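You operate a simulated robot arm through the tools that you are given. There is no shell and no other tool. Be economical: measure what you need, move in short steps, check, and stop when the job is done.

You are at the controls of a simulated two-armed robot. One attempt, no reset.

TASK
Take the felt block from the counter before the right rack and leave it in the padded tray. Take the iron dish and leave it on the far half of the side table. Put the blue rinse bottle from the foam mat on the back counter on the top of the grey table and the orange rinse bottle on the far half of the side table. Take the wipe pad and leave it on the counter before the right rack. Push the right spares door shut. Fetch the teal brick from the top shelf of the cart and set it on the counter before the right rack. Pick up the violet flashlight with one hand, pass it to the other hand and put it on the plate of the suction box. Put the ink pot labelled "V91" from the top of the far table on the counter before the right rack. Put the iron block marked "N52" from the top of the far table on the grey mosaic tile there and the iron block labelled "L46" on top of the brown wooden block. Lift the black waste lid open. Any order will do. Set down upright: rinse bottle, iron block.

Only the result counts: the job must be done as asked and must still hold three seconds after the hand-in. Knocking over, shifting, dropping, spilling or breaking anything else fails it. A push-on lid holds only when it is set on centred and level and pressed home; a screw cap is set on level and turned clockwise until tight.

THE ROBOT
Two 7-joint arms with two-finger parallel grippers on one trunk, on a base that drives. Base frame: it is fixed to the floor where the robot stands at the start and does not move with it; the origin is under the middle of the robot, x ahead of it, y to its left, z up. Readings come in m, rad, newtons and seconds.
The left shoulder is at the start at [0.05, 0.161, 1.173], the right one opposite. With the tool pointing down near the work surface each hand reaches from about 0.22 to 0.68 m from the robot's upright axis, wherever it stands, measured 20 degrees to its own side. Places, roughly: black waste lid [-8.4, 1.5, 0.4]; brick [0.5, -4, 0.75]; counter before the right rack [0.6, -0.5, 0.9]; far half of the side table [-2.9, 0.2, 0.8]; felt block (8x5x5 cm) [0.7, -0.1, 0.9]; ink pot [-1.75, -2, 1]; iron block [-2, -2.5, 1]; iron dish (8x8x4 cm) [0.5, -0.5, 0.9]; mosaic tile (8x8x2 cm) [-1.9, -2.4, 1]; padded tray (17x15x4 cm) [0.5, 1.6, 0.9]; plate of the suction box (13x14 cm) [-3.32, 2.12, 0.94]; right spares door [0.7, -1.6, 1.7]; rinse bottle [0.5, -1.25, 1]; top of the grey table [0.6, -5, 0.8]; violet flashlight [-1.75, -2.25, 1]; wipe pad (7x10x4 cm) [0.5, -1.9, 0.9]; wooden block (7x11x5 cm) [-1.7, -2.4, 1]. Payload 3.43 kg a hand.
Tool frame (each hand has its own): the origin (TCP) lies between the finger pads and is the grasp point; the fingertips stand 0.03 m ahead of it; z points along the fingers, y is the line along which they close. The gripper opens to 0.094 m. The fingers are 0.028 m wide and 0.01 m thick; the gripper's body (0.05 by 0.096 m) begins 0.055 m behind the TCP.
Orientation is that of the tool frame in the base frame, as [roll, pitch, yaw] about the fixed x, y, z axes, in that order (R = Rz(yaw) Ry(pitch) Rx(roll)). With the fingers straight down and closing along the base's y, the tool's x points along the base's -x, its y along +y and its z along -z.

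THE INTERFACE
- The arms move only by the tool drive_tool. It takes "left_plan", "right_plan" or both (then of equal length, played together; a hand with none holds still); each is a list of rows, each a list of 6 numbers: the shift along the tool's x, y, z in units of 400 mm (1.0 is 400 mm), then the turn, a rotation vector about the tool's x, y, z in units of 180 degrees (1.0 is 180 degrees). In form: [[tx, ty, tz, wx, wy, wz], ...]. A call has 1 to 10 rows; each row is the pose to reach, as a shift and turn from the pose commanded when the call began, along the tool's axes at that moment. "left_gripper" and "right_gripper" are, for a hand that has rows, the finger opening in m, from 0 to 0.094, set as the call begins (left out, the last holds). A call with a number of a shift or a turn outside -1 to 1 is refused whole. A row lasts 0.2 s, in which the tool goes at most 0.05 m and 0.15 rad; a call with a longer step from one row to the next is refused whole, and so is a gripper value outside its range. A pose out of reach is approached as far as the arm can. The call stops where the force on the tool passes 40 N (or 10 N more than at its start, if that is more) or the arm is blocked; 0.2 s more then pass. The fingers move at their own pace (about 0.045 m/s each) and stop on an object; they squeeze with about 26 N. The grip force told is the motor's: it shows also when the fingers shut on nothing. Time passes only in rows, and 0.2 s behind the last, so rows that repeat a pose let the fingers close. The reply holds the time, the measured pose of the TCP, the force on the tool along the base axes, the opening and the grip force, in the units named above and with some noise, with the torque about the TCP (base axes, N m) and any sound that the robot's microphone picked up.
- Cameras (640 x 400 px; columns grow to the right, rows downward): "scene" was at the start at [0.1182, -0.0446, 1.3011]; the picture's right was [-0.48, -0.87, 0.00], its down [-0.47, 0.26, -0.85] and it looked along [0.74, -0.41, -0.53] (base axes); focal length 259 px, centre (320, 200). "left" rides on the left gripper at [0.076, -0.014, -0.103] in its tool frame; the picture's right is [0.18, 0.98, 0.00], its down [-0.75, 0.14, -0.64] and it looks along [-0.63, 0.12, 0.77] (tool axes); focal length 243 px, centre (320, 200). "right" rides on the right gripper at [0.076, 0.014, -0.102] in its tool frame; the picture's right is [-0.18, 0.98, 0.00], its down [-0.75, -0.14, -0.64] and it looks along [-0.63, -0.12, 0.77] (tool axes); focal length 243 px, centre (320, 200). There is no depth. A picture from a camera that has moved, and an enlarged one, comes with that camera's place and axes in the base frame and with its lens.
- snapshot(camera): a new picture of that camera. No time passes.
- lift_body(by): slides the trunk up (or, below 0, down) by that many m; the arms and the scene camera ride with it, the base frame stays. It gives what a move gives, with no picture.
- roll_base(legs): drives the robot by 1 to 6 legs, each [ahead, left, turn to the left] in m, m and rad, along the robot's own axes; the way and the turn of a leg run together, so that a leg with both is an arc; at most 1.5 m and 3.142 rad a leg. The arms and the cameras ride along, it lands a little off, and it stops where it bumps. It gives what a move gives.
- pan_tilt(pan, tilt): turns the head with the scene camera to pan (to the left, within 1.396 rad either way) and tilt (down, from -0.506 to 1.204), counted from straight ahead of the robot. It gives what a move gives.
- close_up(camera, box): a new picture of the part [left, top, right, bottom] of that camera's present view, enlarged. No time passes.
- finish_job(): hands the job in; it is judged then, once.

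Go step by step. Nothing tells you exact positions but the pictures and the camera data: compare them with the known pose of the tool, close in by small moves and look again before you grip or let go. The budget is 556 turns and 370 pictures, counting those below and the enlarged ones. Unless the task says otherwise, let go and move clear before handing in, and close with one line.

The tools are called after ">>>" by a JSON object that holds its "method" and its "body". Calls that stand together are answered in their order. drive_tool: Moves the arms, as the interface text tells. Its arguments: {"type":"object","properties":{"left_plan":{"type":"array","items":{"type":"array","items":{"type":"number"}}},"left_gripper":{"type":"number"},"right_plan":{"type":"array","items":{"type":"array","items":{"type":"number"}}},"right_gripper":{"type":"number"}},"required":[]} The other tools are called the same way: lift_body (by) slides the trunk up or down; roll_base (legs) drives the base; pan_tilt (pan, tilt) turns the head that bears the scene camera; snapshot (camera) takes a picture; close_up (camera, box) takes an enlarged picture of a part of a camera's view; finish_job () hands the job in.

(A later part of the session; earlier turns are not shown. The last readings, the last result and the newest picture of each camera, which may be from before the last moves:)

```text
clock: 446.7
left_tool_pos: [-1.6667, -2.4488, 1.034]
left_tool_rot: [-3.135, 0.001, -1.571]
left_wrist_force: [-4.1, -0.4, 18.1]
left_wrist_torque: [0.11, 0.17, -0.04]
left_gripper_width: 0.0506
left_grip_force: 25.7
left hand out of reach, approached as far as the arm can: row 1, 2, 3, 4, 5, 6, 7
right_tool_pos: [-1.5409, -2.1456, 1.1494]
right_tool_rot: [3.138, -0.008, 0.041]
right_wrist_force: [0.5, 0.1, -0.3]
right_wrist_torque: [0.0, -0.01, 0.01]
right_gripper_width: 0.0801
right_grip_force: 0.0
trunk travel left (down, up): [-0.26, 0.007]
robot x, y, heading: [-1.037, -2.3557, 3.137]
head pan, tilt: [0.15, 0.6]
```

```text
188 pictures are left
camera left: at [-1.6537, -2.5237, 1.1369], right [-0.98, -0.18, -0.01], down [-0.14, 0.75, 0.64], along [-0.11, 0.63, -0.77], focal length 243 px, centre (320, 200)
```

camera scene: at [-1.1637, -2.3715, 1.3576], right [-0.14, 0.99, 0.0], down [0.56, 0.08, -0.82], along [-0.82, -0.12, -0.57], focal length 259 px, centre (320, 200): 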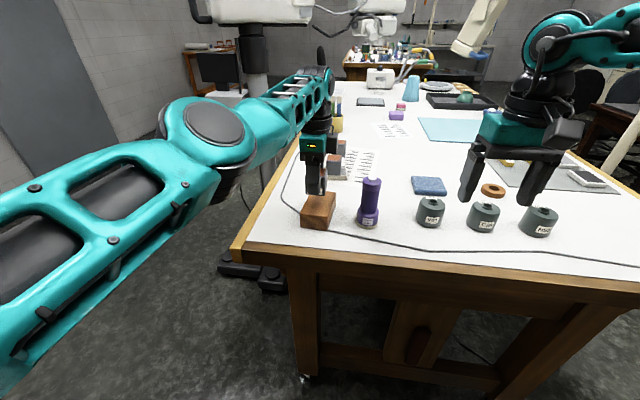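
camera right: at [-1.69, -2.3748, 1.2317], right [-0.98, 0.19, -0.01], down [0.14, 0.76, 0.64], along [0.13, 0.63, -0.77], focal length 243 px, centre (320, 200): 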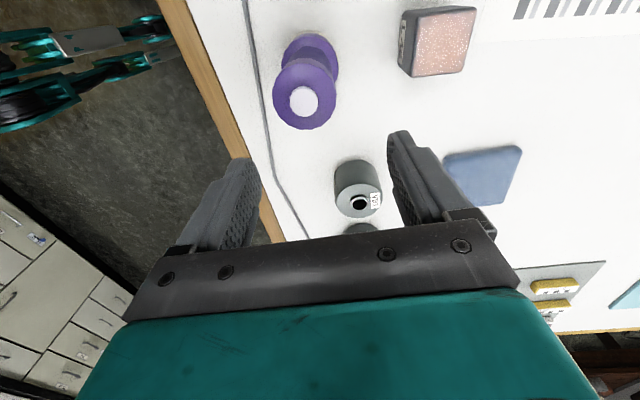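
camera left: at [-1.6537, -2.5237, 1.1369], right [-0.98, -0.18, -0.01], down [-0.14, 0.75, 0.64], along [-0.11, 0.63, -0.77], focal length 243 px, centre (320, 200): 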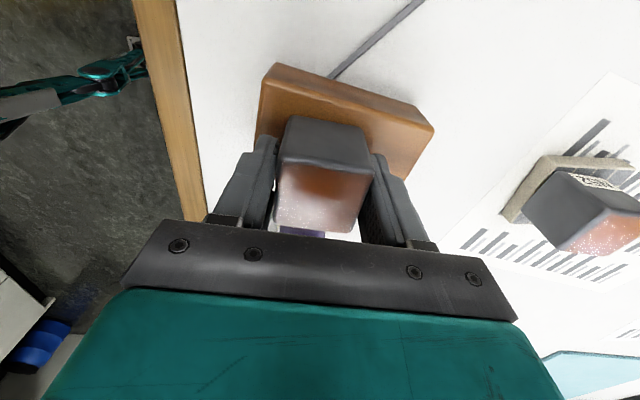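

L46 sits fully on the wooden block. I'll release and rise.

>>> {"method": "drive_tool", "body": {"left_plan": [[0, 0, -0.006, 0, 0, 0], [0, 0, -0.006, 0, 0, 0], [0, 0, -0.006, 0, 0, 0]], "left_gripper": 0.075}}

>>> {"method": "drive_tool", "body": {"left_plan": [[0, 0, -0.04, 0, 0, 0], [0, 0, -0.1, 0, 0, 0], [0, 0, -0.18, 0, 0, 0], [0, 0, -0.28, 0, 0, 0], [0, 0, -0.38, 0, 0, 0]]}}

>>> {"method": "snapshot", "body": {"camera": "left"}}

>>> {"method": "snapshot", "body": {"camera": "scene"}}

```text
clock: 447.5
left_tool_pos: [-1.6655, -2.4482, 1.0305]
left_tool_rot: [-3.125, 0.002, -1.575]
left_wrist_force: [0.4, 0.1, 0.8]
left_wrist_torque: [0.02, -0.03, 0.0]
left_gripper_width: 0.075
left_grip_force: 0.1
right_tool_pos: [-1.5411, -2.1452, 1.1459]
right_tool_rot: [3.138, -0.01, 0.042]
right_wrist_force: [-1.0, 1.1, -0.6]
right_wrist_torque: [0.01, 0.01, -0.03]
right_gripper_width: 0.0799
right_grip_force: 0.1
trunk travel left (down, up): [-0.26, 0.007]
robot x, y, heading: [-1.0389, -2.3567, 3.134]
head pan, tilt: [0.15, 0.6]
```

```text
clock: 448.7
left_tool_pos: [-1.6531, -2.4541, 1.1738]
left_tool_rot: [-3.125, 0.004, -1.575]
left_wrist_force: [-1.0, 0.4, -0.4]
left_wrist_torque: [0.01, 0.0, 0.0]
left_gripper_width: 0.0751
left_grip_force: 0.1
left hand out of reach, approached as far as the arm can: row 3, 4, 5
right_tool_pos: [-1.5409, -2.1443, 1.1479]
right_tool_rot: [3.139, -0.01, 0.041]
right_wrist_force: [-0.5, 0.3, 0.3]
right_wrist_torque: [0.01, 0.01, -0.01]
right_gripper_width: 0.08
right_grip_force: 0.1
trunk travel left (down, up): [-0.26, 0.007]
robot x, y, heading: [-1.0359, -2.3582, 3.136]
head pan, tilt: [0.15, 0.6]
```

```text
187 pictures are left
camera left: at [-1.6409, -2.5294, 1.2762], right [-0.98, -0.18, -0.02], down [-0.15, 0.75, 0.64], along [-0.1, 0.63, -0.77], focal length 243 px, centre (320, 200)
```

left: 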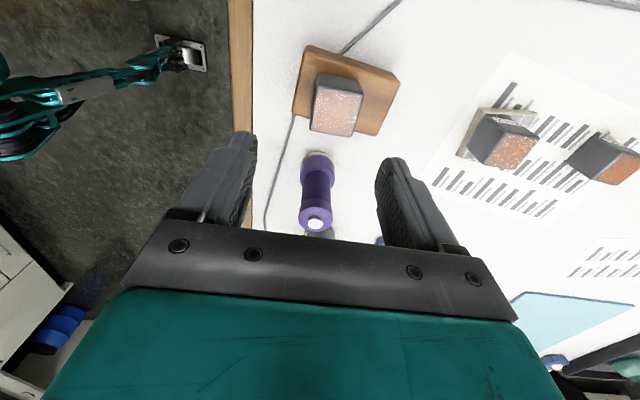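

```text
186 pictures are left
camera scene: at [-1.1624, -2.3714, 1.3577], right [-0.14, 0.99, 0.0], down [0.56, 0.08, -0.83], along [-0.82, -0.12, -0.56], focal length 259 px, centre (320, 200)
```

scene: 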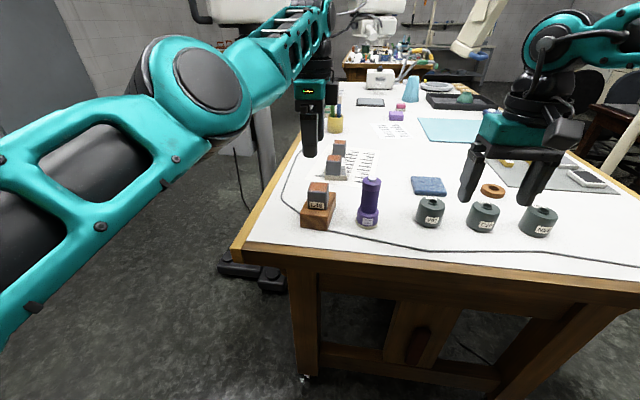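

L46 is on the wooden block. Next I'll move the left arm aside and bring the right hand over the flashlight.

>>> {"method": "drive_tool", "body": {"left_plan": [[0.05, -0.05, -0.05, 0, 0, 0], [0.14, -0.1, -0.08, 0, 0, 0], [0.23, -0.15, -0.1, 0, 0, 0], [0.32, -0.2, -0.1, 0, 0, 0], [0.41, -0.25, -0.1, 0, 0, 0], [0.5, -0.3, -0.1, 0, 0, 0], [0.59, -0.35, -0.1, 0, 0, 0], [0.68, -0.4, -0.1, 0, 0, 0], [0.76, -0.45, -0.1, 0, 0, 0], [0.825, -0.5, -0.1, 0, 0, 0]]}}

>>> {"method": "roll_base", "body": {"legs": [[0.0, 0.14, 0], [0.12, 0, 0]]}}

>>> {"method": "pan_tilt", "body": {"pan": -0.1, "tilt": 0.6}}

>>> {"method": "snapshot", "body": {"camera": "right"}}

>>> {"method": "snapshot", "body": {"camera": "scene"}}

```text
clock: 450.9
left_tool_pos: [-1.4572, -2.7846, 1.2154]
left_tool_rot: [-3.126, 0.004, -1.575]
left_wrist_force: [0.5, 0.3, 0.7]
left_wrist_torque: [0.02, -0.01, 0.03]
left_gripper_width: 0.075
left_grip_force: 0.1
left hand out of reach, approached as far as the arm can: row 1, 2, 3, 4, 5, 6, 7
right_tool_pos: [-1.5418, -2.1465, 1.1471]
right_tool_rot: [3.137, -0.011, 0.042]
right_wrist_force: [-0.3, -0.8, 0.0]
right_wrist_torque: [-0.01, 0.0, -0.02]
right_gripper_width: 0.08
right_grip_force: 0.0
trunk travel left (down, up): [-0.26, 0.007]
robot x, y, heading: [-1.0359, -2.3569, 3.143]
head pan, tilt: [0.15, 0.6]
```

```text
clock: 453.1
left_tool_pos: [-1.5809, -2.9242, 1.2147]
left_tool_rot: [-3.126, 0.003, -1.572]
left_wrist_force: [-0.9, -0.4, -0.6]
left_wrist_torque: [0.01, 0.0, 0.0]
left_gripper_width: 0.075
left_grip_force: 0.0
right_tool_pos: [-1.6656, -2.2864, 1.1471]
right_tool_rot: [3.14, -0.013, 0.044]
right_wrist_force: [-0.5, -0.7, -0.3]
right_wrist_torque: [0.02, -0.02, 0.0]
right_gripper_width: 0.0801
right_grip_force: 0.1
trunk travel left (down, up): [-0.26, 0.007]
robot x, y, heading: [-1.1579, -2.4949, 3.133]
head pan, tilt: [0.15, 0.6]
```

```text
clock: 453.8
left_tool_pos: [-1.5796, -2.9234, 1.2152]
left_tool_rot: [-3.127, 0.002, -1.572]
left_wrist_force: [-0.3, -0.6, 0.4]
left_wrist_torque: [0.0, 0.03, -0.01]
left_gripper_width: 0.0751
left_grip_force: 0.0
right_tool_pos: [-1.6642, -2.2859, 1.148]
right_tool_rot: [3.137, -0.01, 0.044]
right_wrist_force: [-0.1, -0.4, -0.4]
right_wrist_torque: [0.0, 0.01, 0.01]
right_gripper_width: 0.08
right_grip_force: 0.0
trunk travel left (down, up): [-0.26, 0.007]
robot x, y, heading: [-1.1586, -2.4989, 3.143]
head pan, tilt: [-0.099, 0.6]
```

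```text
185 pictures are left
camera right: at [-1.589, -2.2969, 1.2515], right [-0.14, -0.99, 0.0], down [-0.77, 0.11, 0.63], along [-0.63, 0.09, -0.77], focal length 243 px, centre (320, 200)
```

right: 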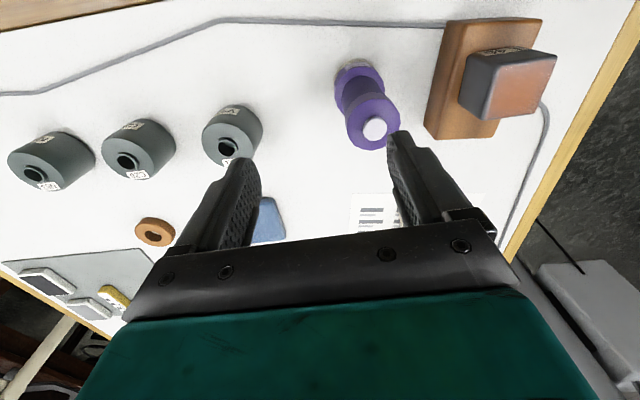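

```text
184 pictures are left
camera scene: at [-1.2857, -2.4896, 1.3577], right [0.1, 0.99, 0.0], down [0.56, -0.06, -0.83], along [-0.82, 0.08, -0.56], focal length 259 px, centre (320, 200)
```

scene: 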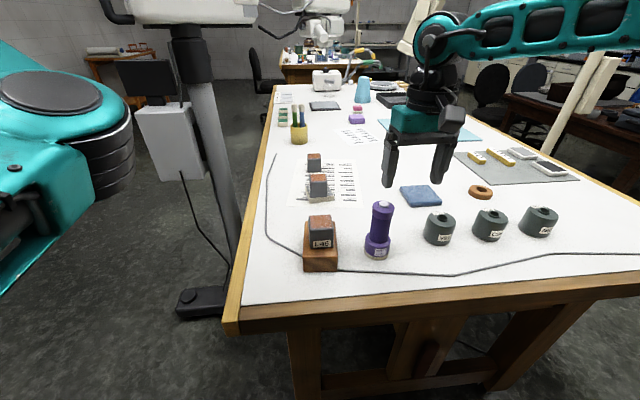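

>>> {"method": "drive_tool", "body": {"right_plan": [[0, 0.05, 0, 0, 0, 0], [0, 0.1025, 0, 0, 0, 0], [0, 0.1025, 0.06, 0, 0, 0], [0, 0.1025, 0.12, 0, 0, 0], [0, 0.1025, 0.12, 0, 0, 0]], "right_gripper": 0.08}}

>>> {"method": "snapshot", "body": {"camera": "right"}}

```text
clock: 455.0
left_tool_pos: [-1.5792, -2.9255, 1.2164]
left_tool_rot: [-3.126, 0.002, -1.573]
left_wrist_force: [0.4, -0.1, 0.2]
left_wrist_torque: [0.03, -0.01, 0.01]
left_gripper_width: 0.0751
left_grip_force: 0.1
right_tool_pos: [-1.6599, -2.3234, 1.1007]
right_tool_rot: [3.136, -0.009, 0.044]
right_wrist_force: [0.2, 0.4, 0.7]
right_wrist_torque: [0.0, -0.03, 0.0]
right_gripper_width: 0.0801
right_grip_force: 0.0
right hand out of reach, approached as far as the arm can: row 4, 5
trunk travel left (down, up): [-0.26, 0.007]
robot x, y, heading: [-1.1575, -2.495, 3.141]
head pan, tilt: [-0.099, 0.6]
```

```text
183 pictures are left
camera right: at [-1.5829, -2.3342, 1.2037], right [-0.14, -0.99, 0.0], down [-0.76, 0.11, 0.63], along [-0.63, 0.09, -0.77], focal length 243 px, centre (320, 200)
```

right: 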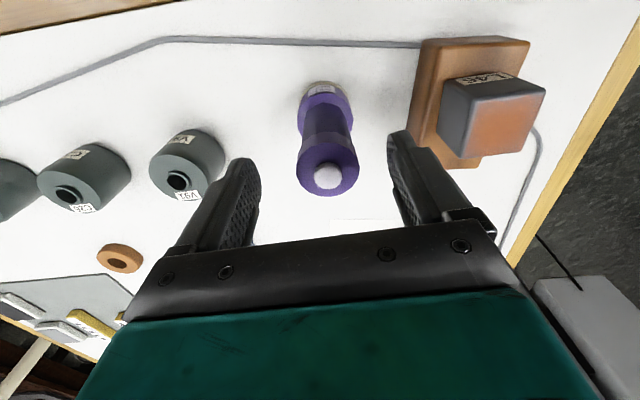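

>>> {"method": "drive_tool", "body": {"right_plan": [[0, 0, -0.05, 0, 0, 0], [0.05, 0, -0.1, 0, 0, 0]]}}

>>> {"method": "roll_base", "body": {"legs": [[0.05, 0, 0]]}}

>>> {"method": "snapshot", "body": {"camera": "right"}}

```text
clock: 455.6
left_tool_pos: [-1.5781, -2.9243, 1.2163]
left_tool_rot: [-3.126, 0.002, -1.571]
left_wrist_force: [0.0, -0.4, -0.3]
left_wrist_torque: [0.0, 0.03, 0.0]
left_gripper_width: 0.075
left_grip_force: 0.1
right_tool_pos: [-1.6399, -2.3247, 1.1405]
right_tool_rot: [3.138, -0.011, 0.043]
right_wrist_force: [0.4, -0.7, 0.2]
right_wrist_torque: [0.01, -0.01, 0.03]
right_gripper_width: 0.0802
right_grip_force: 0.0
trunk travel left (down, up): [-0.26, 0.007]
robot x, y, heading: [-1.156, -2.5003, 3.142]
head pan, tilt: [-0.099, 0.6]
```

```text
clock: 456.6
left_tool_pos: [-1.6304, -2.9222, 1.216]
left_tool_rot: [-3.124, 0.001, -1.576]
left_wrist_force: [0.2, -0.1, 0.0]
left_wrist_torque: [-0.02, -0.03, 0.01]
left_gripper_width: 0.0752
left_grip_force: 0.1
right_tool_pos: [-1.6916, -2.3234, 1.1388]
right_tool_rot: [3.138, -0.013, 0.042]
right_wrist_force: [-0.1, 0.4, -0.8]
right_wrist_torque: [-0.01, -0.02, -0.01]
right_gripper_width: 0.0802
right_grip_force: 0.1
trunk travel left (down, up): [-0.26, 0.007]
robot x, y, heading: [-1.2089, -2.4963, 3.139]
head pan, tilt: [-0.099, 0.6]
```

```text
182 pictures are left
camera right: at [-1.6158, -2.334, 1.2428], right [-0.14, -0.99, 0.0], down [-0.77, 0.11, 0.63], along [-0.63, 0.09, -0.77], focal length 243 px, centre (320, 200)
```

right: 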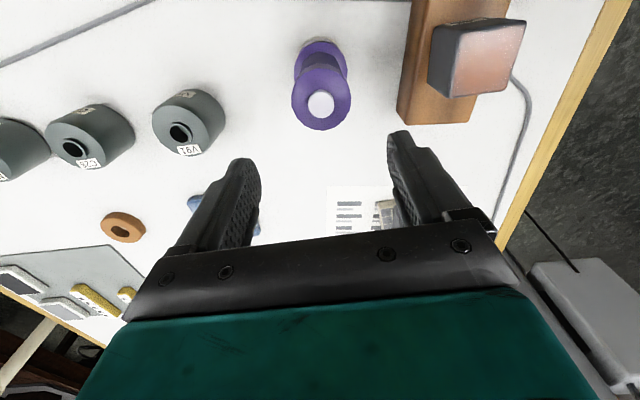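

>>> {"method": "drive_tool", "body": {"right_plan": [[0.075, 0.008, 0, 0, 0, 0], [0.075, 0.008, 0.07, 0, 0, 0], [0.075, 0.008, 0.14, 0, 0, 0], [0.075, 0.008, 0.2125, 0, 0, 0], [0.075, 0.008, 0.2125, 0, 0, 0]]}}

>>> {"method": "snapshot", "body": {"camera": "right"}}

>>> {"method": "snapshot", "body": {"camera": "scene"}}

```text
clock: 457.8
left_tool_pos: [-1.6301, -2.9234, 1.2165]
left_tool_rot: [-3.125, 0.001, -1.574]
left_wrist_force: [0.3, 0.9, 0.1]
left_wrist_torque: [-0.01, -0.01, -0.03]
left_gripper_width: 0.075
left_grip_force: 0.1
right_tool_pos: [-1.6585, -2.3237, 1.0555]
right_tool_rot: [3.139, -0.01, 0.041]
right_wrist_force: [1.2, -0.2, 0.2]
right_wrist_torque: [-0.05, 0.02, 0.02]
right_gripper_width: 0.0803
right_grip_force: 0.0
trunk travel left (down, up): [-0.26, 0.007]
robot x, y, heading: [-1.2098, -2.4976, 3.133]
head pan, tilt: [-0.099, 0.6]
```

```text
181 pictures are left
camera right: at [-1.5845, -2.3344, 1.1588], right [-0.14, -0.99, 0.0], down [-0.77, 0.11, 0.63], along [-0.63, 0.09, -0.77], focal length 243 px, centre (320, 200)
```

right: 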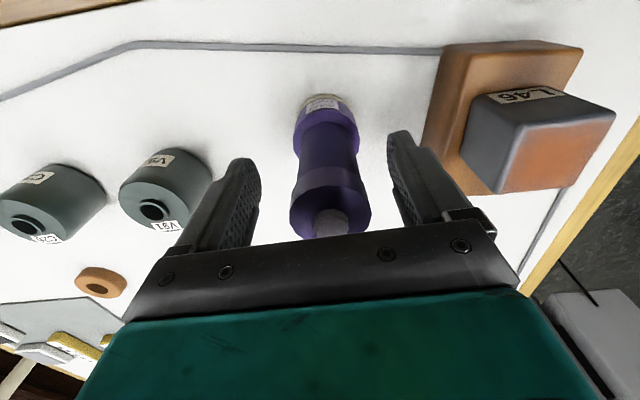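

```text
180 pictures are left
camera scene: at [-1.3358, -2.4892, 1.3578], right [0.1, 0.99, 0.0], down [0.56, -0.06, -0.83], along [-0.82, 0.09, -0.56], focal length 259 px, centre (320, 200)
```

scene: 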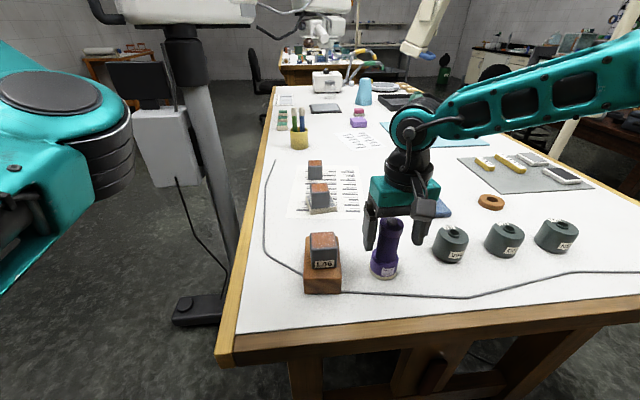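

>>> {"method": "drive_tool", "body": {"right_plan": [[0, 0, 0, 0, 0, 0], [0, 0, 0, 0, 0, 0], [0, 0, 0, 0, 0, 0], [0, 0, 0, 0, 0, 0]], "right_gripper": 0.01}}

>>> {"method": "drive_tool", "body": {"right_plan": [[0, 0, -0.06, 0, 0, 0], [0, 0, -0.14, 0, 0, 0], [0, 0, -0.22, 0, 0, 0]]}}

>>> {"method": "snapshot", "body": {"camera": "scene"}}

```text
clock: 458.8
left_tool_pos: [-1.6302, -2.9244, 1.2148]
left_tool_rot: [-3.125, 0.001, -1.574]
left_wrist_force: [0.3, -0.4, 0.1]
left_wrist_torque: [-0.01, -0.03, 0.0]
left_gripper_width: 0.075
left_grip_force: 0.0
right_tool_pos: [-1.6587, -2.3239, 1.0549]
right_tool_rot: [3.137, -0.01, 0.042]
right_wrist_force: [0.5, -1.0, -0.7]
right_wrist_torque: [-0.02, -0.04, 0.03]
right_gripper_width: 0.0452
right_grip_force: 25.5
trunk travel left (down, up): [-0.26, 0.007]
robot x, y, heading: [-1.208, -2.4939, 3.139]
head pan, tilt: [-0.099, 0.6]
```

```text
clock: 459.6
left_tool_pos: [-1.6306, -2.9228, 1.2152]
left_tool_rot: [-3.126, 0.0, -1.574]
left_wrist_force: [0.1, 0.2, 0.0]
left_wrist_torque: [0.01, 0.01, 0.01]
left_gripper_width: 0.075
left_grip_force: 0.1
right_tool_pos: [-1.6614, -2.3259, 1.1461]
right_tool_rot: [3.139, -0.009, 0.041]
right_wrist_force: [-0.1, 0.6, -2.3]
right_wrist_torque: [0.02, -0.06, 0.0]
right_gripper_width: 0.0452
right_grip_force: 25.9
trunk travel left (down, up): [-0.26, 0.007]
robot x, y, heading: [-1.2062, -2.4978, 3.137]
head pan, tilt: [-0.099, 0.6]
```

```text
179 pictures are left
camera scene: at [-1.3358, -2.4892, 1.3577], right [0.1, 0.99, 0.0], down [0.56, -0.06, -0.83], along [-0.82, 0.09, -0.56], focal length 259 px, centre (320, 200)
```

scene: 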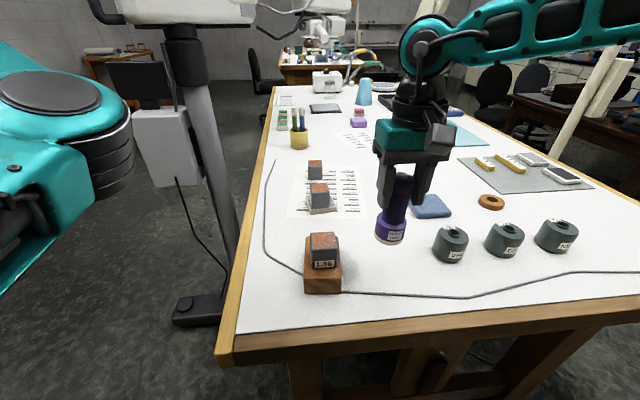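

The flashlight is lifted. I'll back away from the table for the hand-over.

>>> {"method": "roll_base", "body": {"legs": [[-0.55, 0, 0]]}}

>>> {"method": "drive_tool", "body": {"left_plan": [[0, 0, 0, 0, -0.045, 0], [0, 0, 0, 0, -0.09, 0], [0, 0, 0, 0, -0.135, 0], [0, 0, 0, 0, -0.18, 0], [0, 0, 0, 0, -0.225, 0], [0, 0, 0, 0, -0.27, 0], [0, 0, 0, 0, -0.315, 0], [0, 0, 0, 0, -0.36, 0], [0, 0, 0, 0, -0.405, 0], [0, 0, 0, 0, -0.45, 0]], "right_plan": [[0, 0.03, 0, 0, 0, 0], [0, 0.06, 0, 0, 0, 0], [0, 0.09, 0, 0, 0, 0], [0, 0.12, 0, 0, 0, 0], [0, 0.15, 0, 0, 0, 0], [0, 0.18, 0, 0, 0, 0], [0, 0.21, 0, 0, 0, 0], [0, 0.24, 0, 0, 0, 0], [0, 0.27, 0, 0, 0, 0], [0, 0.3, 0, 0, 0, 0]], "left_gripper": 0.094}}

>>> {"method": "pan_tilt", "body": {"pan": 0.2, "tilt": 0.4}}

>>> {"method": "snapshot", "body": {"camera": "scene"}}

>>> {"method": "snapshot", "body": {"camera": "left"}}

```text
clock: 462.8
left_tool_pos: [-1.0695, -2.9277, 1.216]
left_tool_rot: [-3.125, 0.002, -1.562]
left_wrist_force: [0.8, -0.6, 0.3]
left_wrist_torque: [-0.01, 0.02, 0.0]
left_gripper_width: 0.0751
left_grip_force: 0.0
right_tool_pos: [-1.1084, -2.3293, 1.1428]
right_tool_rot: [3.138, -0.009, 0.053]
right_wrist_force: [0.0, 0.0, -2.3]
right_wrist_torque: [0.03, -0.01, 0.02]
right_gripper_width: 0.0451
right_grip_force: 26.1
trunk travel left (down, up): [-0.26, 0.007]
robot x, y, heading: [-0.6528, -2.4984, -3.137]
head pan, tilt: [-0.099, 0.6]
```

```text
clock: 464.9
left_tool_pos: [-1.0317, -2.8918, 1.2099]
left_tool_rot: [-3.06, 1.409, -1.471]
left_wrist_force: [0.4, 0.5, -0.2]
left_wrist_torque: [-0.03, -0.02, 0.04]
left_gripper_width: 0.094
left_grip_force: 0.1
left hand out of reach, approached as far as the arm can: row 9, 10
right_tool_pos: [-1.0755, -2.3887, 1.1435]
right_tool_rot: [3.137, -0.008, 0.051]
right_wrist_force: [1.0, -0.3, -1.9]
right_wrist_torque: [0.04, -0.01, -0.02]
right_gripper_width: 0.0449
right_grip_force: 25.8
right hand out of reach, approached as far as the arm can: row 4, 5, 6, 7, 8, 9, 10
trunk travel left (down, up): [-0.26, 0.007]
robot x, y, heading: [-0.6531, -2.4976, -3.133]
head pan, tilt: [-0.099, 0.6]
```

```text
clock: 465.8
left_tool_pos: [-1.0314, -2.8915, 1.2102]
left_tool_rot: [-3.055, 1.406, -1.466]
left_wrist_force: [0.4, -0.1, -0.5]
left_wrist_torque: [-0.02, 0.01, -0.01]
left_gripper_width: 0.0942
left_grip_force: 0.1
right_tool_pos: [-1.0768, -2.3889, 1.1439]
right_tool_rot: [3.136, -0.01, 0.051]
right_wrist_force: [-0.2, 1.1, -2.8]
right_wrist_torque: [0.01, 0.01, 0.01]
right_gripper_width: 0.045
right_grip_force: 26.3
trunk travel left (down, up): [-0.26, 0.007]
robot x, y, heading: [-0.6536, -2.498, -3.138]
head pan, tilt: [0.201, 0.4]
```

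```text
178 pictures are left
camera scene: at [-0.7837, -2.5174, 1.3759], right [-0.2, 0.98, 0.0], down [0.38, 0.08, -0.92], along [-0.9, -0.19, -0.39], focal length 259 px, centre (320, 200)
```

scene: 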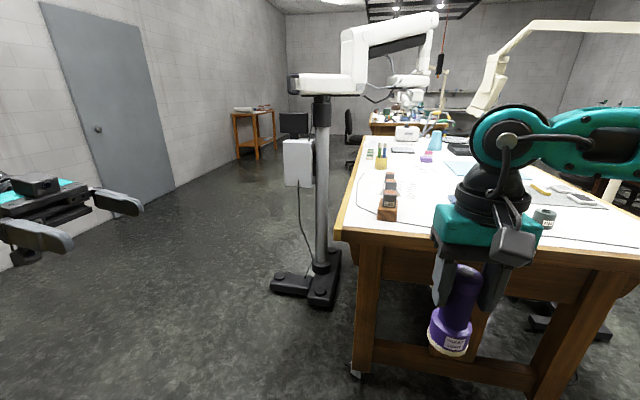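

```text
177 pictures are left
camera left: at [-1.015, -3.0042, 1.1514], right [-0.98, -0.05, -0.2], down [-0.14, -0.51, 0.85], along [-0.14, 0.86, 0.49], focal length 243 px, centre (320, 200)
```

left: 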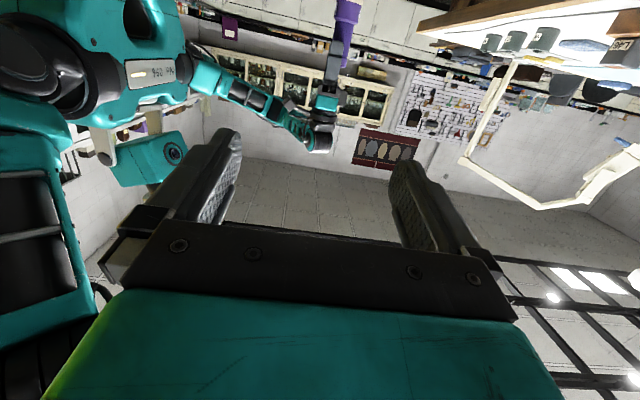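

>>> {"method": "drive_tool", "body": {"left_plan": [[0.018, 0.01, 0.1, 0, 0, 0], [0.037, 0.02, 0.2, 0, 0, 0], [0.055, 0.03, 0.3, 0, 0, 0], [0.073, 0.04, 0.4, 0, 0, 0], [0.092, 0.05, 0.5, 0, 0, 0], [0.11, 0.06, 0.6, 0, 0, 0], [0.128, 0.07, 0.7, 0, 0, 0], [0.146, 0.08, 0.8, 0, 0, 0], [0.165, 0.09, 0.9, 0, 0, 0], [0.183, 0.1, 0.995, 0, 0, 0]]}}

>>> {"method": "snapshot", "body": {"camera": "left"}}

>>> {"method": "snapshot", "body": {"camera": "scene"}}

```text
clock: 467.9
left_tool_pos: [-1.1083, -2.5783, 1.0648]
left_tool_rot: [-3.036, 1.415, -1.461]
left_wrist_force: [-1.4, -0.2, -0.1]
left_wrist_torque: [0.01, -0.02, -0.02]
left_gripper_width: 0.0941
left_grip_force: 0.1
left hand out of reach, approached as far as the arm can: row 6, 7, 8, 9, 10
right_tool_pos: [-1.0762, -2.3867, 1.1439]
right_tool_rot: [3.137, -0.01, 0.053]
right_wrist_force: [-0.4, -1.2, -1.5]
right_wrist_torque: [0.0, 0.01, 0.01]
right_gripper_width: 0.0451
right_grip_force: 25.8
trunk travel left (down, up): [-0.26, 0.007]
robot x, y, heading: [-0.6489, -2.4985, -3.142]
head pan, tilt: [0.201, 0.4]
```

```text
176 pictures are left
camera left: at [-1.0916, -2.6899, 1.0044], right [-0.98, -0.03, -0.2], down [-0.15, -0.52, 0.84], along [-0.13, 0.85, 0.5], focal length 243 px, centre (320, 200)
```

left: 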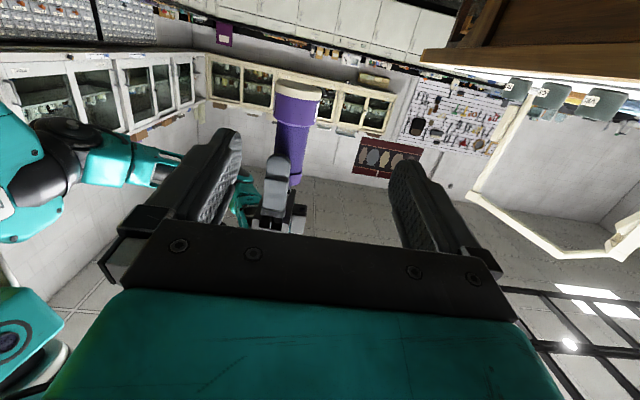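

```text
175 pictures are left
camera scene: at [-0.7838, -2.5173, 1.3759], right [-0.2, 0.98, 0.0], down [0.38, 0.08, -0.92], along [-0.9, -0.19, -0.39], focal length 259 px, centre (320, 200)
```

scene: 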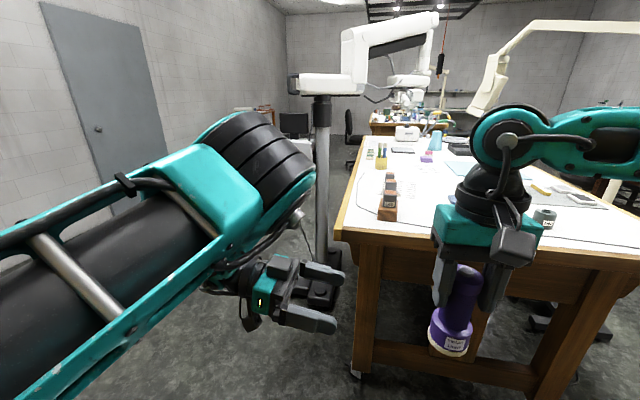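

>>> {"method": "drive_tool", "body": {"right_plan": [[0, 0, -0.01, -0.042, 0, 0], [0, 0, -0.02, -0.084, 0, 0], [0, 0, -0.03, -0.126, 0, 0], [0, 0, -0.04, -0.168, 0, 0], [0, 0, -0.05, -0.21, 0, 0], [0, 0, -0.05, -0.25, 0, 0]], "left_plan": [[0, 0, 0, 0, 0.035, 0], [0, 0, 0, 0, 0.07, 0], [0, 0, 0, 0, 0.105, 0], [0, 0, 0, 0, 0.14, 0], [0, 0, 0, 0, 0.175, 0], [0, 0, 0, 0, 0.2, 0]]}}

>>> {"method": "snapshot", "body": {"camera": "scene"}}

>>> {"method": "snapshot", "body": {"camera": "left"}}

```text
clock: 469.4
left_tool_pos: [-1.134, -2.6281, 1.0579]
left_tool_rot: [-3.118, 0.785, -1.548]
left_wrist_force: [-0.5, 0.2, 0.4]
left_wrist_torque: [0.0, -0.01, 0.01]
left_gripper_width: 0.0942
left_grip_force: 0.0
left hand out of reach, approached as far as the arm can: row 1, 2, 3, 4, 5, 6
right_tool_pos: [-1.0757, -2.3883, 1.1642]
right_tool_rot: [2.348, -0.013, 0.053]
right_wrist_force: [0.0, 0.0, -2.3]
right_wrist_torque: [0.05, -0.02, 0.01]
right_gripper_width: 0.0447
right_grip_force: 25.4
trunk travel left (down, up): [-0.26, 0.007]
robot x, y, heading: [-0.6517, -2.4969, -3.136]
head pan, tilt: [0.201, 0.4]
```

```text
174 pictures are left
camera scene: at [-0.7838, -2.5171, 1.3759], right [-0.2, 0.98, 0.0], down [0.38, 0.08, -0.92], along [-0.9, -0.19, -0.39], focal length 259 px, centre (320, 200)
```

scene: 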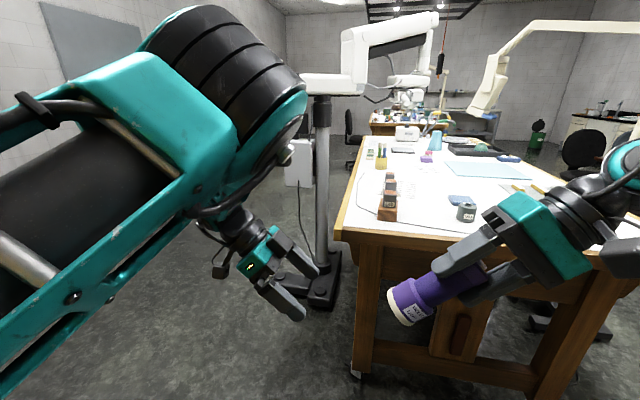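

```text
173 pictures are left
camera left: at [-1.1191, -2.7529, 1.0762], right [-0.98, -0.14, -0.15], down [-0.16, 0.08, 0.98], along [-0.12, 0.99, -0.1], focal length 243 px, centre (320, 200)
```

left: 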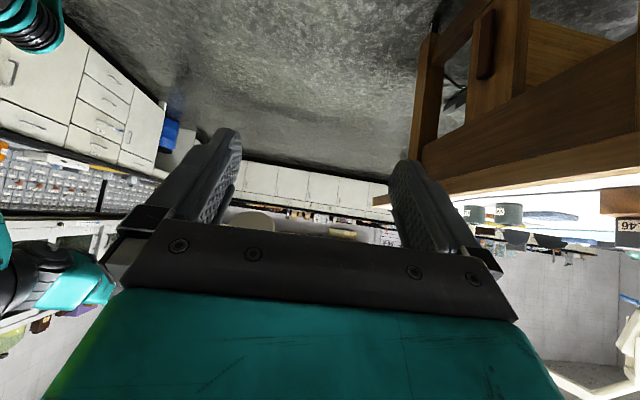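

The hands now meet nearly at right angles. I'll bring the left hand to just above-left of the flashlight's base.

>>> {"method": "drive_tool", "body": {"left_plan": [[-0.086, -0.029, 0, 0, 0, 0], [-0.172, -0.058, 0, 0, 0, 0], [-0.258, -0.087, 0, 0, 0, 0], [-0.345, -0.116, 0.005, 0, 0, 0], [-0.431, -0.145, 0.011, 0, 0, 0], [-0.431, -0.145, 0.011, 0, 0, 0]]}}

>>> {"method": "snapshot", "body": {"camera": "left"}}

>>> {"method": "snapshot", "body": {"camera": "scene"}}

```text
clock: 470.8
left_tool_pos: [-1.1603, -2.6146, 1.1881]
left_tool_rot: [-3.117, 0.799, -1.534]
left_wrist_force: [0.3, 0.5, -1.0]
left_wrist_torque: [0.01, -0.01, -0.01]
left_gripper_width: 0.0943
left_grip_force: 0.0
left hand out of reach, approached as far as the arm can: row 1, 2, 3, 4, 5, 6
right_tool_pos: [-1.0761, -2.3884, 1.1651]
right_tool_rot: [2.352, -0.01, 0.053]
right_wrist_force: [0.2, -0.6, -1.2]
right_wrist_torque: [0.05, -0.03, 0.02]
right_gripper_width: 0.045
right_grip_force: 26.1
trunk travel left (down, up): [-0.26, 0.007]
robot x, y, heading: [-0.6549, -2.4954, -3.137]
head pan, tilt: [0.201, 0.4]
```

```text
172 pictures are left
camera left: at [-1.1437, -2.7388, 1.2045], right [-0.98, -0.15, -0.15], down [-0.16, 0.06, 0.98], along [-0.13, 0.99, -0.08], focal length 243 px, centre (320, 200)
```

left: 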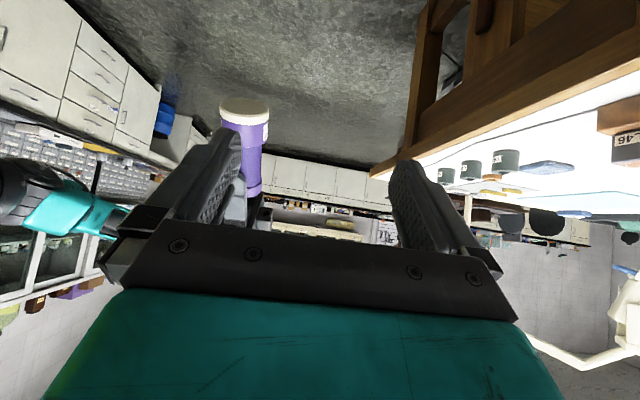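

```text
171 pictures are left
camera scene: at [-0.7838, -2.5178, 1.3759], right [-0.2, 0.98, 0.0], down [0.38, 0.08, -0.92], along [-0.9, -0.19, -0.39], focal length 259 px, centre (320, 200)
```

scene: 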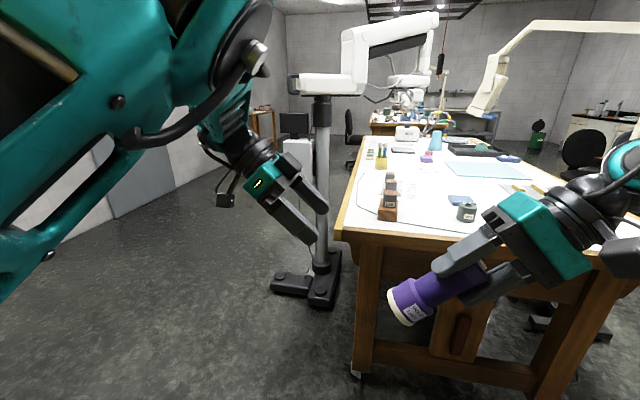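

>>> {"method": "drive_tool", "body": {"right_plan": [[-0.045, 0.044, 0.034, 0, 0, 0], [-0.09, 0.088, 0.068, 0, 0, 0], [-0.135, 0.132, 0.1, 0, 0, 0], [-0.18, 0.176, 0.135, 0, 0, 0], [-0.225, 0.22, 0.169, 0, 0, 0], [-0.225, 0.22, 0.169, 0, 0, 0]]}}

>>> {"method": "snapshot", "body": {"camera": "left"}}

>>> {"method": "snapshot", "body": {"camera": "scene"}}

```text
clock: 472.1
left_tool_pos: [-1.16, -2.6134, 1.1898]
left_tool_rot: [-3.119, 0.801, -1.536]
left_wrist_force: [0.4, 0.2, -0.8]
left_wrist_torque: [0.01, 0.0, 0.05]
left_gripper_width: 0.0941
left_grip_force: 0.1
right_tool_pos: [-1.1379, -2.4751, 1.177]
right_tool_rot: [2.351, -0.01, 0.051]
right_wrist_force: [0.4, -0.7, -2.6]
right_wrist_torque: [0.07, -0.02, -0.01]
right_gripper_width: 0.045
right_grip_force: 26.1
right hand out of reach, approached as far as the arm can: row 4, 5, 6
trunk travel left (down, up): [-0.26, 0.007]
robot x, y, heading: [-0.6524, -2.4944, -3.138]
head pan, tilt: [0.201, 0.4]
```

```text
170 pictures are left
camera left: at [-1.1438, -2.738, 1.2055], right [-0.98, -0.14, -0.15], down [-0.16, 0.06, 0.99], along [-0.13, 0.99, -0.08], focal length 243 px, centre (320, 200)
```

left: 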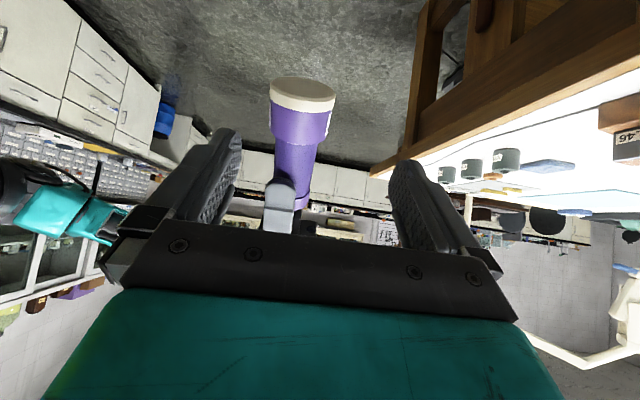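

```text
169 pictures are left
camera scene: at [-0.7838, -2.5174, 1.3759], right [-0.2, 0.98, 0.0], down [0.38, 0.08, -0.92], along [-0.9, -0.19, -0.39], focal length 259 px, centre (320, 200)
```

scene: 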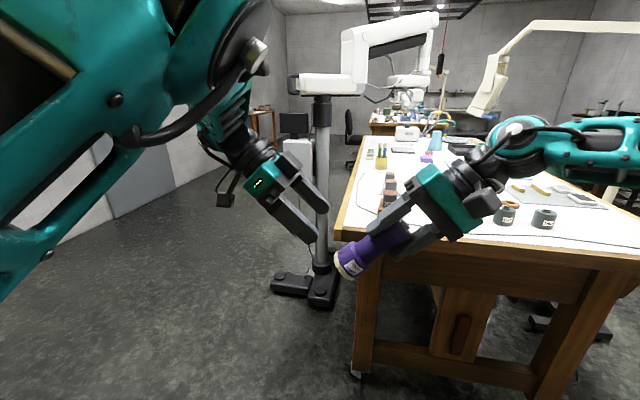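

>>> {"method": "drive_tool", "body": {"left_plan": [[-0.02, -0.02, 0.05, 0, 0, 0], [-0.04, -0.04, 0.1, 0, 0, 0], [-0.04, -0.04, 0.16, 0, 0, 0], [-0.04, -0.04, 0.2, 0, 0, 0], [-0.04, -0.04, 0.2, 0, 0, 0]]}}

>>> {"method": "snapshot", "body": {"camera": "left"}}

>>> {"method": "snapshot", "body": {"camera": "scene"}}

```text
clock: 473.4
left_tool_pos: [-1.1804, -2.6008, 1.1586]
left_tool_rot: [-3.116, 0.793, -1.537]
left_wrist_force: [0.7, 0.6, 0.4]
left_wrist_torque: [-0.02, 0.0, 0.03]
left_gripper_width: 0.0942
left_grip_force: 0.1
left hand out of reach, approached as far as the arm can: row 1, 2, 3, 4, 5
right_tool_pos: [-1.1385, -2.4758, 1.1773]
right_tool_rot: [2.351, -0.009, 0.05]
right_wrist_force: [0.2, -0.1, -2.0]
right_wrist_torque: [0.09, -0.01, -0.03]
right_gripper_width: 0.0449
right_grip_force: 25.4
trunk travel left (down, up): [-0.26, 0.007]
robot x, y, heading: [-0.6495, -2.4986, -3.136]
head pan, tilt: [0.201, 0.4]
```

```text
168 pictures are left
camera left: at [-1.1648, -2.7246, 1.176], right [-0.98, -0.14, -0.15], down [-0.16, 0.07, 0.98], along [-0.13, 0.99, -0.09], focal length 243 px, centre (320, 200)
```

left: 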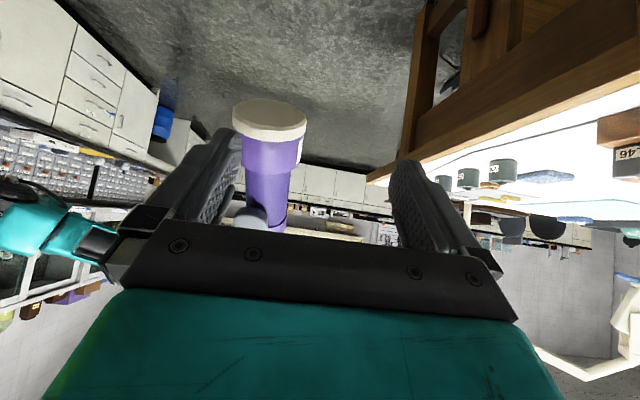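

```text
167 pictures are left
camera scene: at [-0.7836, -2.5175, 1.3759], right [-0.2, 0.98, 0.0], down [0.38, 0.08, -0.92], along [-0.9, -0.19, -0.39], focal length 259 px, centre (320, 200)
```

scene: 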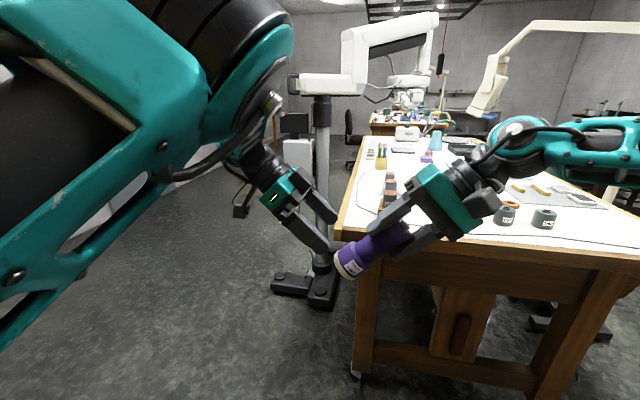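

The reachable zones of the two arms overlap more to my right, so I'll shift the meeting point there, with the right hand upright again and the left pointing sideways.

>>> {"method": "drive_tool", "body": {"left_plan": [[0, 0, -0.1, 0, 0, 0], [0, 0, -0.2, 0, 0, 0], [0, 0, -0.3, 0, 0, 0]]}}

>>> {"method": "drive_tool", "body": {"right_plan": [[0, -0.05, -0.05, 0.042, 0, 0], [0, -0.1, -0.1, 0.084, 0, 0], [0, -0.15, -0.15, 0.126, 0, 0], [0, -0.2, -0.2, 0.168, 0, 0], [0, -0.25, -0.25, 0.21, 0, 0], [0, -0.3, -0.3, 0.25, 0, 0], [0, -0.36, -0.36, 0.25, 0, 0], [0, -0.42, -0.42, 0.25, 0, 0]]}}

>>> {"method": "snapshot", "body": {"camera": "scene"}}

```text
clock: 474.1
left_tool_pos: [-1.1798, -2.682, 1.2429]
left_tool_rot: [-3.116, 0.788, -1.548]
left_wrist_force: [0.0, -0.2, -0.8]
left_wrist_torque: [0.04, 0.01, 0.03]
left_gripper_width: 0.0942
left_grip_force: 0.1
right_tool_pos: [-1.1394, -2.4748, 1.1773]
right_tool_rot: [2.354, -0.01, 0.052]
right_wrist_force: [-0.1, -0.6, -2.1]
right_wrist_torque: [0.07, -0.05, -0.01]
right_gripper_width: 0.0448
right_grip_force: 26.4
trunk travel left (down, up): [-0.26, 0.007]
robot x, y, heading: [-0.6547, -2.4978, -3.135]
head pan, tilt: [0.201, 0.4]
```

```text
clock: 475.9
left_tool_pos: [-1.18, -2.6818, 1.2444]
left_tool_rot: [-3.119, 0.786, -1.549]
left_wrist_force: [-0.2, 0.0, -0.3]
left_wrist_torque: [0.02, 0.03, -0.03]
left_gripper_width: 0.094
left_grip_force: 0.0
right_tool_pos: [-1.1523, -2.2355, 1.1795]
right_tool_rot: [3.137, -0.01, 0.052]
right_wrist_force: [0.3, 0.1, -1.7]
right_wrist_torque: [-0.03, 0.01, -0.03]
right_gripper_width: 0.0446
right_grip_force: 25.7
trunk travel left (down, up): [-0.26, 0.007]
robot x, y, heading: [-0.6485, -2.4948, -3.133]
head pan, tilt: [0.201, 0.4]
```

```text
166 pictures are left
camera scene: at [-0.7836, -2.5169, 1.3759], right [-0.2, 0.98, 0.0], down [0.38, 0.08, -0.92], along [-0.9, -0.19, -0.39], focal length 259 px, centre (320, 200)
```

scene: 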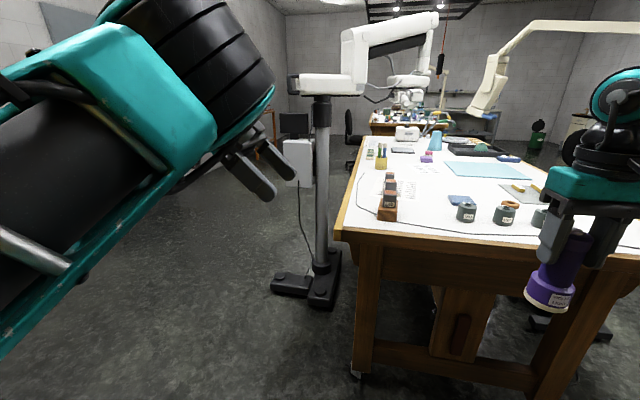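

>>> {"method": "drive_tool", "body": {"left_plan": [[-0.042, -0.009, 0.1, 0, -0.025, 0], [-0.084, -0.018, 0.2, 0, -0.05, 0], [-0.126, -0.027, 0.3, 0, -0.075, 0], [-0.168, -0.036, 0.4, 0, -0.1, 0], [-0.21, -0.045, 0.51, 0, -0.125, 0], [-0.252, -0.054, 0.61, 0, -0.15, 0], [-0.294, -0.063, 0.71, 0, -0.175, 0], [-0.336, -0.07, 0.817, 0, -0.2, 0]]}}

>>> {"method": "snapshot", "body": {"camera": "left"}}

>>> {"method": "snapshot", "body": {"camera": "scene"}}

```text
clock: 477.8
left_tool_pos: [-1.2592, -2.3572, 1.0892]
left_tool_rot: [-3.024, 1.407, -1.448]
left_wrist_force: [-0.8, 0.2, 0.4]
left_wrist_torque: [0.0, 0.01, 0.02]
left_gripper_width: 0.094
left_grip_force: 0.1
left hand out of reach, approached as far as the arm can: row 3, 4, 5, 6, 7, 8
right_tool_pos: [-1.1532, -2.237, 1.1784]
right_tool_rot: [3.136, -0.01, 0.052]
right_wrist_force: [0.1, -0.1, -2.8]
right_wrist_torque: [0.0, 0.02, 0.01]
right_gripper_width: 0.0449
right_grip_force: 26.3
trunk travel left (down, up): [-0.26, 0.007]
robot x, y, heading: [-0.6529, -2.4963, -3.133]
head pan, tilt: [0.201, 0.4]
```

```text
165 pictures are left
camera left: at [-1.2433, -2.4699, 1.0297], right [-0.98, -0.04, -0.2], down [-0.15, -0.51, 0.84], along [-0.13, 0.86, 0.5], focal length 243 px, centre (320, 200)
```

left: 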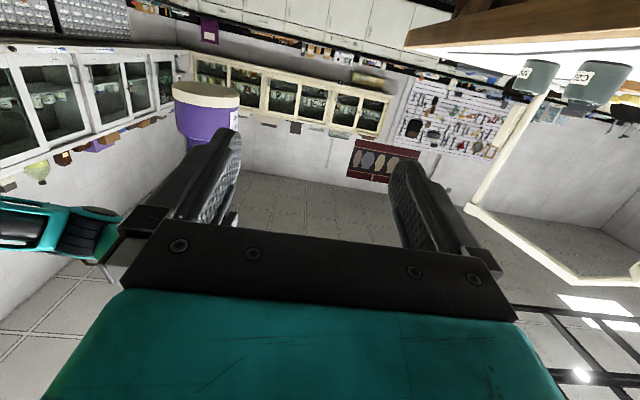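

```text
164 pictures are left
camera scene: at [-0.7839, -2.5163, 1.376], right [-0.2, 0.98, 0.0], down [0.38, 0.08, -0.92], along [-0.9, -0.19, -0.39], focal length 259 px, centre (320, 200)
```

scene: 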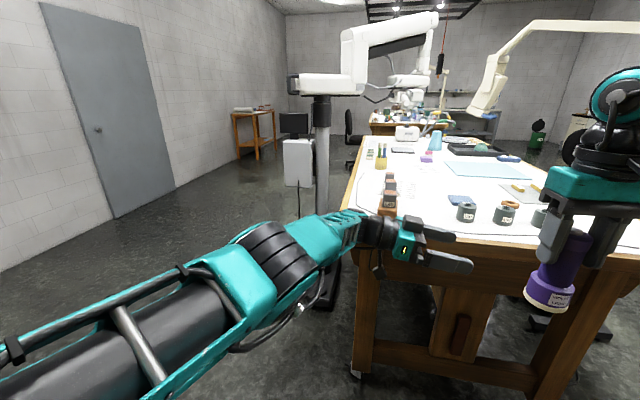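

The left arm is almost straight here. I'll retreat it and try to unwind its wrist by spinning the hand half a turn while it points sideways.

>>> {"method": "drive_tool", "body": {"left_plan": [[0, -0.03, -0.1, 0, 0, 0.03], [0, -0.06, -0.2, 0, 0, 0.06], [0, -0.09, -0.3, 0, 0, 0.09], [0, -0.12, -0.4, 0, 0, 0.12], [0, -0.16, -0.5, 0, 0, 0.15], [0, -0.2, -0.6, 0, 0, 0.18], [0, -0.24, -0.7, 0, 0, 0.21], [0, -0.28, -0.8, 0, 0, 0.25], [0, -0.32, -0.9, 0, 0, 0.29], [0, -0.36, -0.98, 0, 0, 0.33]]}}

>>> {"method": "drive_tool", "body": {"left_plan": [[0, 0, 0, 0, 0, 0.04], [0, 0, 0, 0, 0, 0.08], [0, 0, 0, 0, 0, 0.12], [0, 0, 0, 0, 0, 0.16], [0, 0, 0, 0, 0, 0.2], [0, 0, 0, 0, 0, 0.24], [0, 0, 0, 0, 0, 0.28], [0, 0, 0, 0, 0, 0.32], [0, 0, 0, 0, 0, 0.36], [0, 0, 0, 0, 0, 0.4]]}}

>>> {"method": "snapshot", "body": {"camera": "scene"}}

```text
clock: 479.9
left_tool_pos: [-1.2493, -2.7805, 1.1601]
left_tool_rot: [1.759, 0.543, -3.03]
left_wrist_force: [-0.1, 0.6, 0.7]
left_wrist_torque: [-0.07, -0.01, -0.05]
left_gripper_width: 0.0939
left_grip_force: 0.0
left hand out of reach, approached as far as the arm can: row 1, 2, 3, 4, 7, 8, 9, 10
right_tool_pos: [-1.155, -2.2382, 1.1779]
right_tool_rot: [3.139, -0.012, 0.053]
right_wrist_force: [-0.8, -1.7, -0.7]
right_wrist_torque: [0.05, -0.04, 0.05]
right_gripper_width: 0.0448
right_grip_force: 25.9
trunk travel left (down, up): [-0.26, 0.007]
robot x, y, heading: [-0.6529, -2.4958, -3.136]
head pan, tilt: [0.201, 0.4]
```

```text
clock: 482.1
left_tool_pos: [-1.1308, -2.734, 1.2381]
left_tool_rot: [1.772, -0.69, 3.02]
left_wrist_force: [-0.4, -0.8, -0.7]
left_wrist_torque: [-0.03, 0.0, 0.0]
left_gripper_width: 0.094
left_grip_force: 0.1
left hand out of reach, approached as far as the arm can: row 2, 3, 4, 5, 6, 7, 8, 9, 10
right_tool_pos: [-1.1526, -2.2365, 1.1792]
right_tool_rot: [3.139, -0.01, 0.052]
right_wrist_force: [-1.0, 0.2, -1.8]
right_wrist_torque: [-0.01, 0.01, 0.01]
right_gripper_width: 0.0447
right_grip_force: 26.0
trunk travel left (down, up): [-0.26, 0.007]
robot x, y, heading: [-0.6529, -2.4971, -3.139]
head pan, tilt: [0.201, 0.4]
```

```text
163 pictures are left
camera scene: at [-0.7836, -2.5177, 1.3759], right [-0.2, 0.98, 0.0], down [0.38, 0.08, -0.92], along [-0.9, -0.19, -0.39], focal length 259 px, centre (320, 200)
```

scene: 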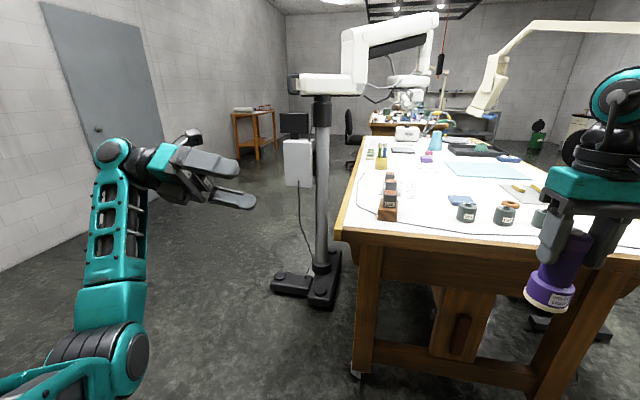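

>>> {"method": "drive_tool", "body": {"left_plan": [[0, 0, 0, 0, 0, 0.04], [0, 0, 0, 0, 0, 0.08], [0, 0, 0, 0, 0, 0.12], [0, 0, 0, 0, 0, 0.16], [0, 0, 0, 0, 0, 0.2], [0, 0, 0, 0, 0, 0.24], [0, 0, 0, 0, 0, 0.28]]}}

>>> {"method": "snapshot", "body": {"camera": "scene"}}

```text
clock: 483.8
left_tool_pos: [-0.9516, -2.6827, 1.3516]
left_tool_rot: [-3.085, -1.415, 1.519]
left_wrist_force: [-0.5, 1.3, 0.0]
left_wrist_torque: [0.03, 0.02, -0.02]
left_gripper_width: 0.0943
left_grip_force: 0.1
left hand out of reach, approached as far as the arm can: row 1, 2, 3, 4, 5, 6, 7
right_tool_pos: [-1.1518, -2.236, 1.1781]
right_tool_rot: [3.137, -0.009, 0.052]
right_wrist_force: [0.2, -0.9, -1.4]
right_wrist_torque: [0.03, 0.0, 0.01]
right_gripper_width: 0.0446
right_grip_force: 26.3
trunk travel left (down, up): [-0.26, 0.007]
robot x, y, heading: [-0.651, -2.4947, -3.138]
head pan, tilt: [0.201, 0.4]
```

```text
162 pictures are left
camera scene: at [-0.7835, -2.5171, 1.3759], right [-0.2, 0.98, 0.0], down [0.38, 0.08, -0.92], along [-0.9, -0.19, -0.39], focal length 259 px, centre (320, 200)
```

scene: 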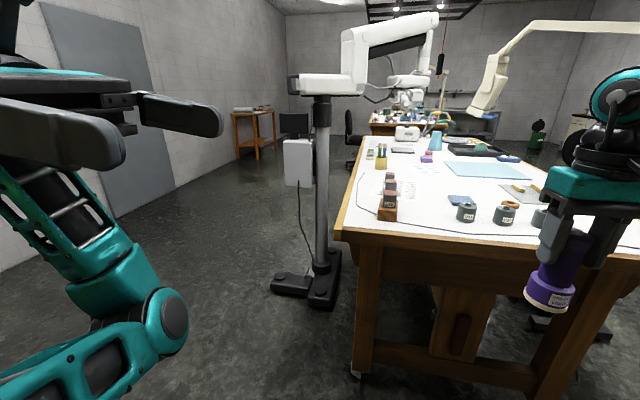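

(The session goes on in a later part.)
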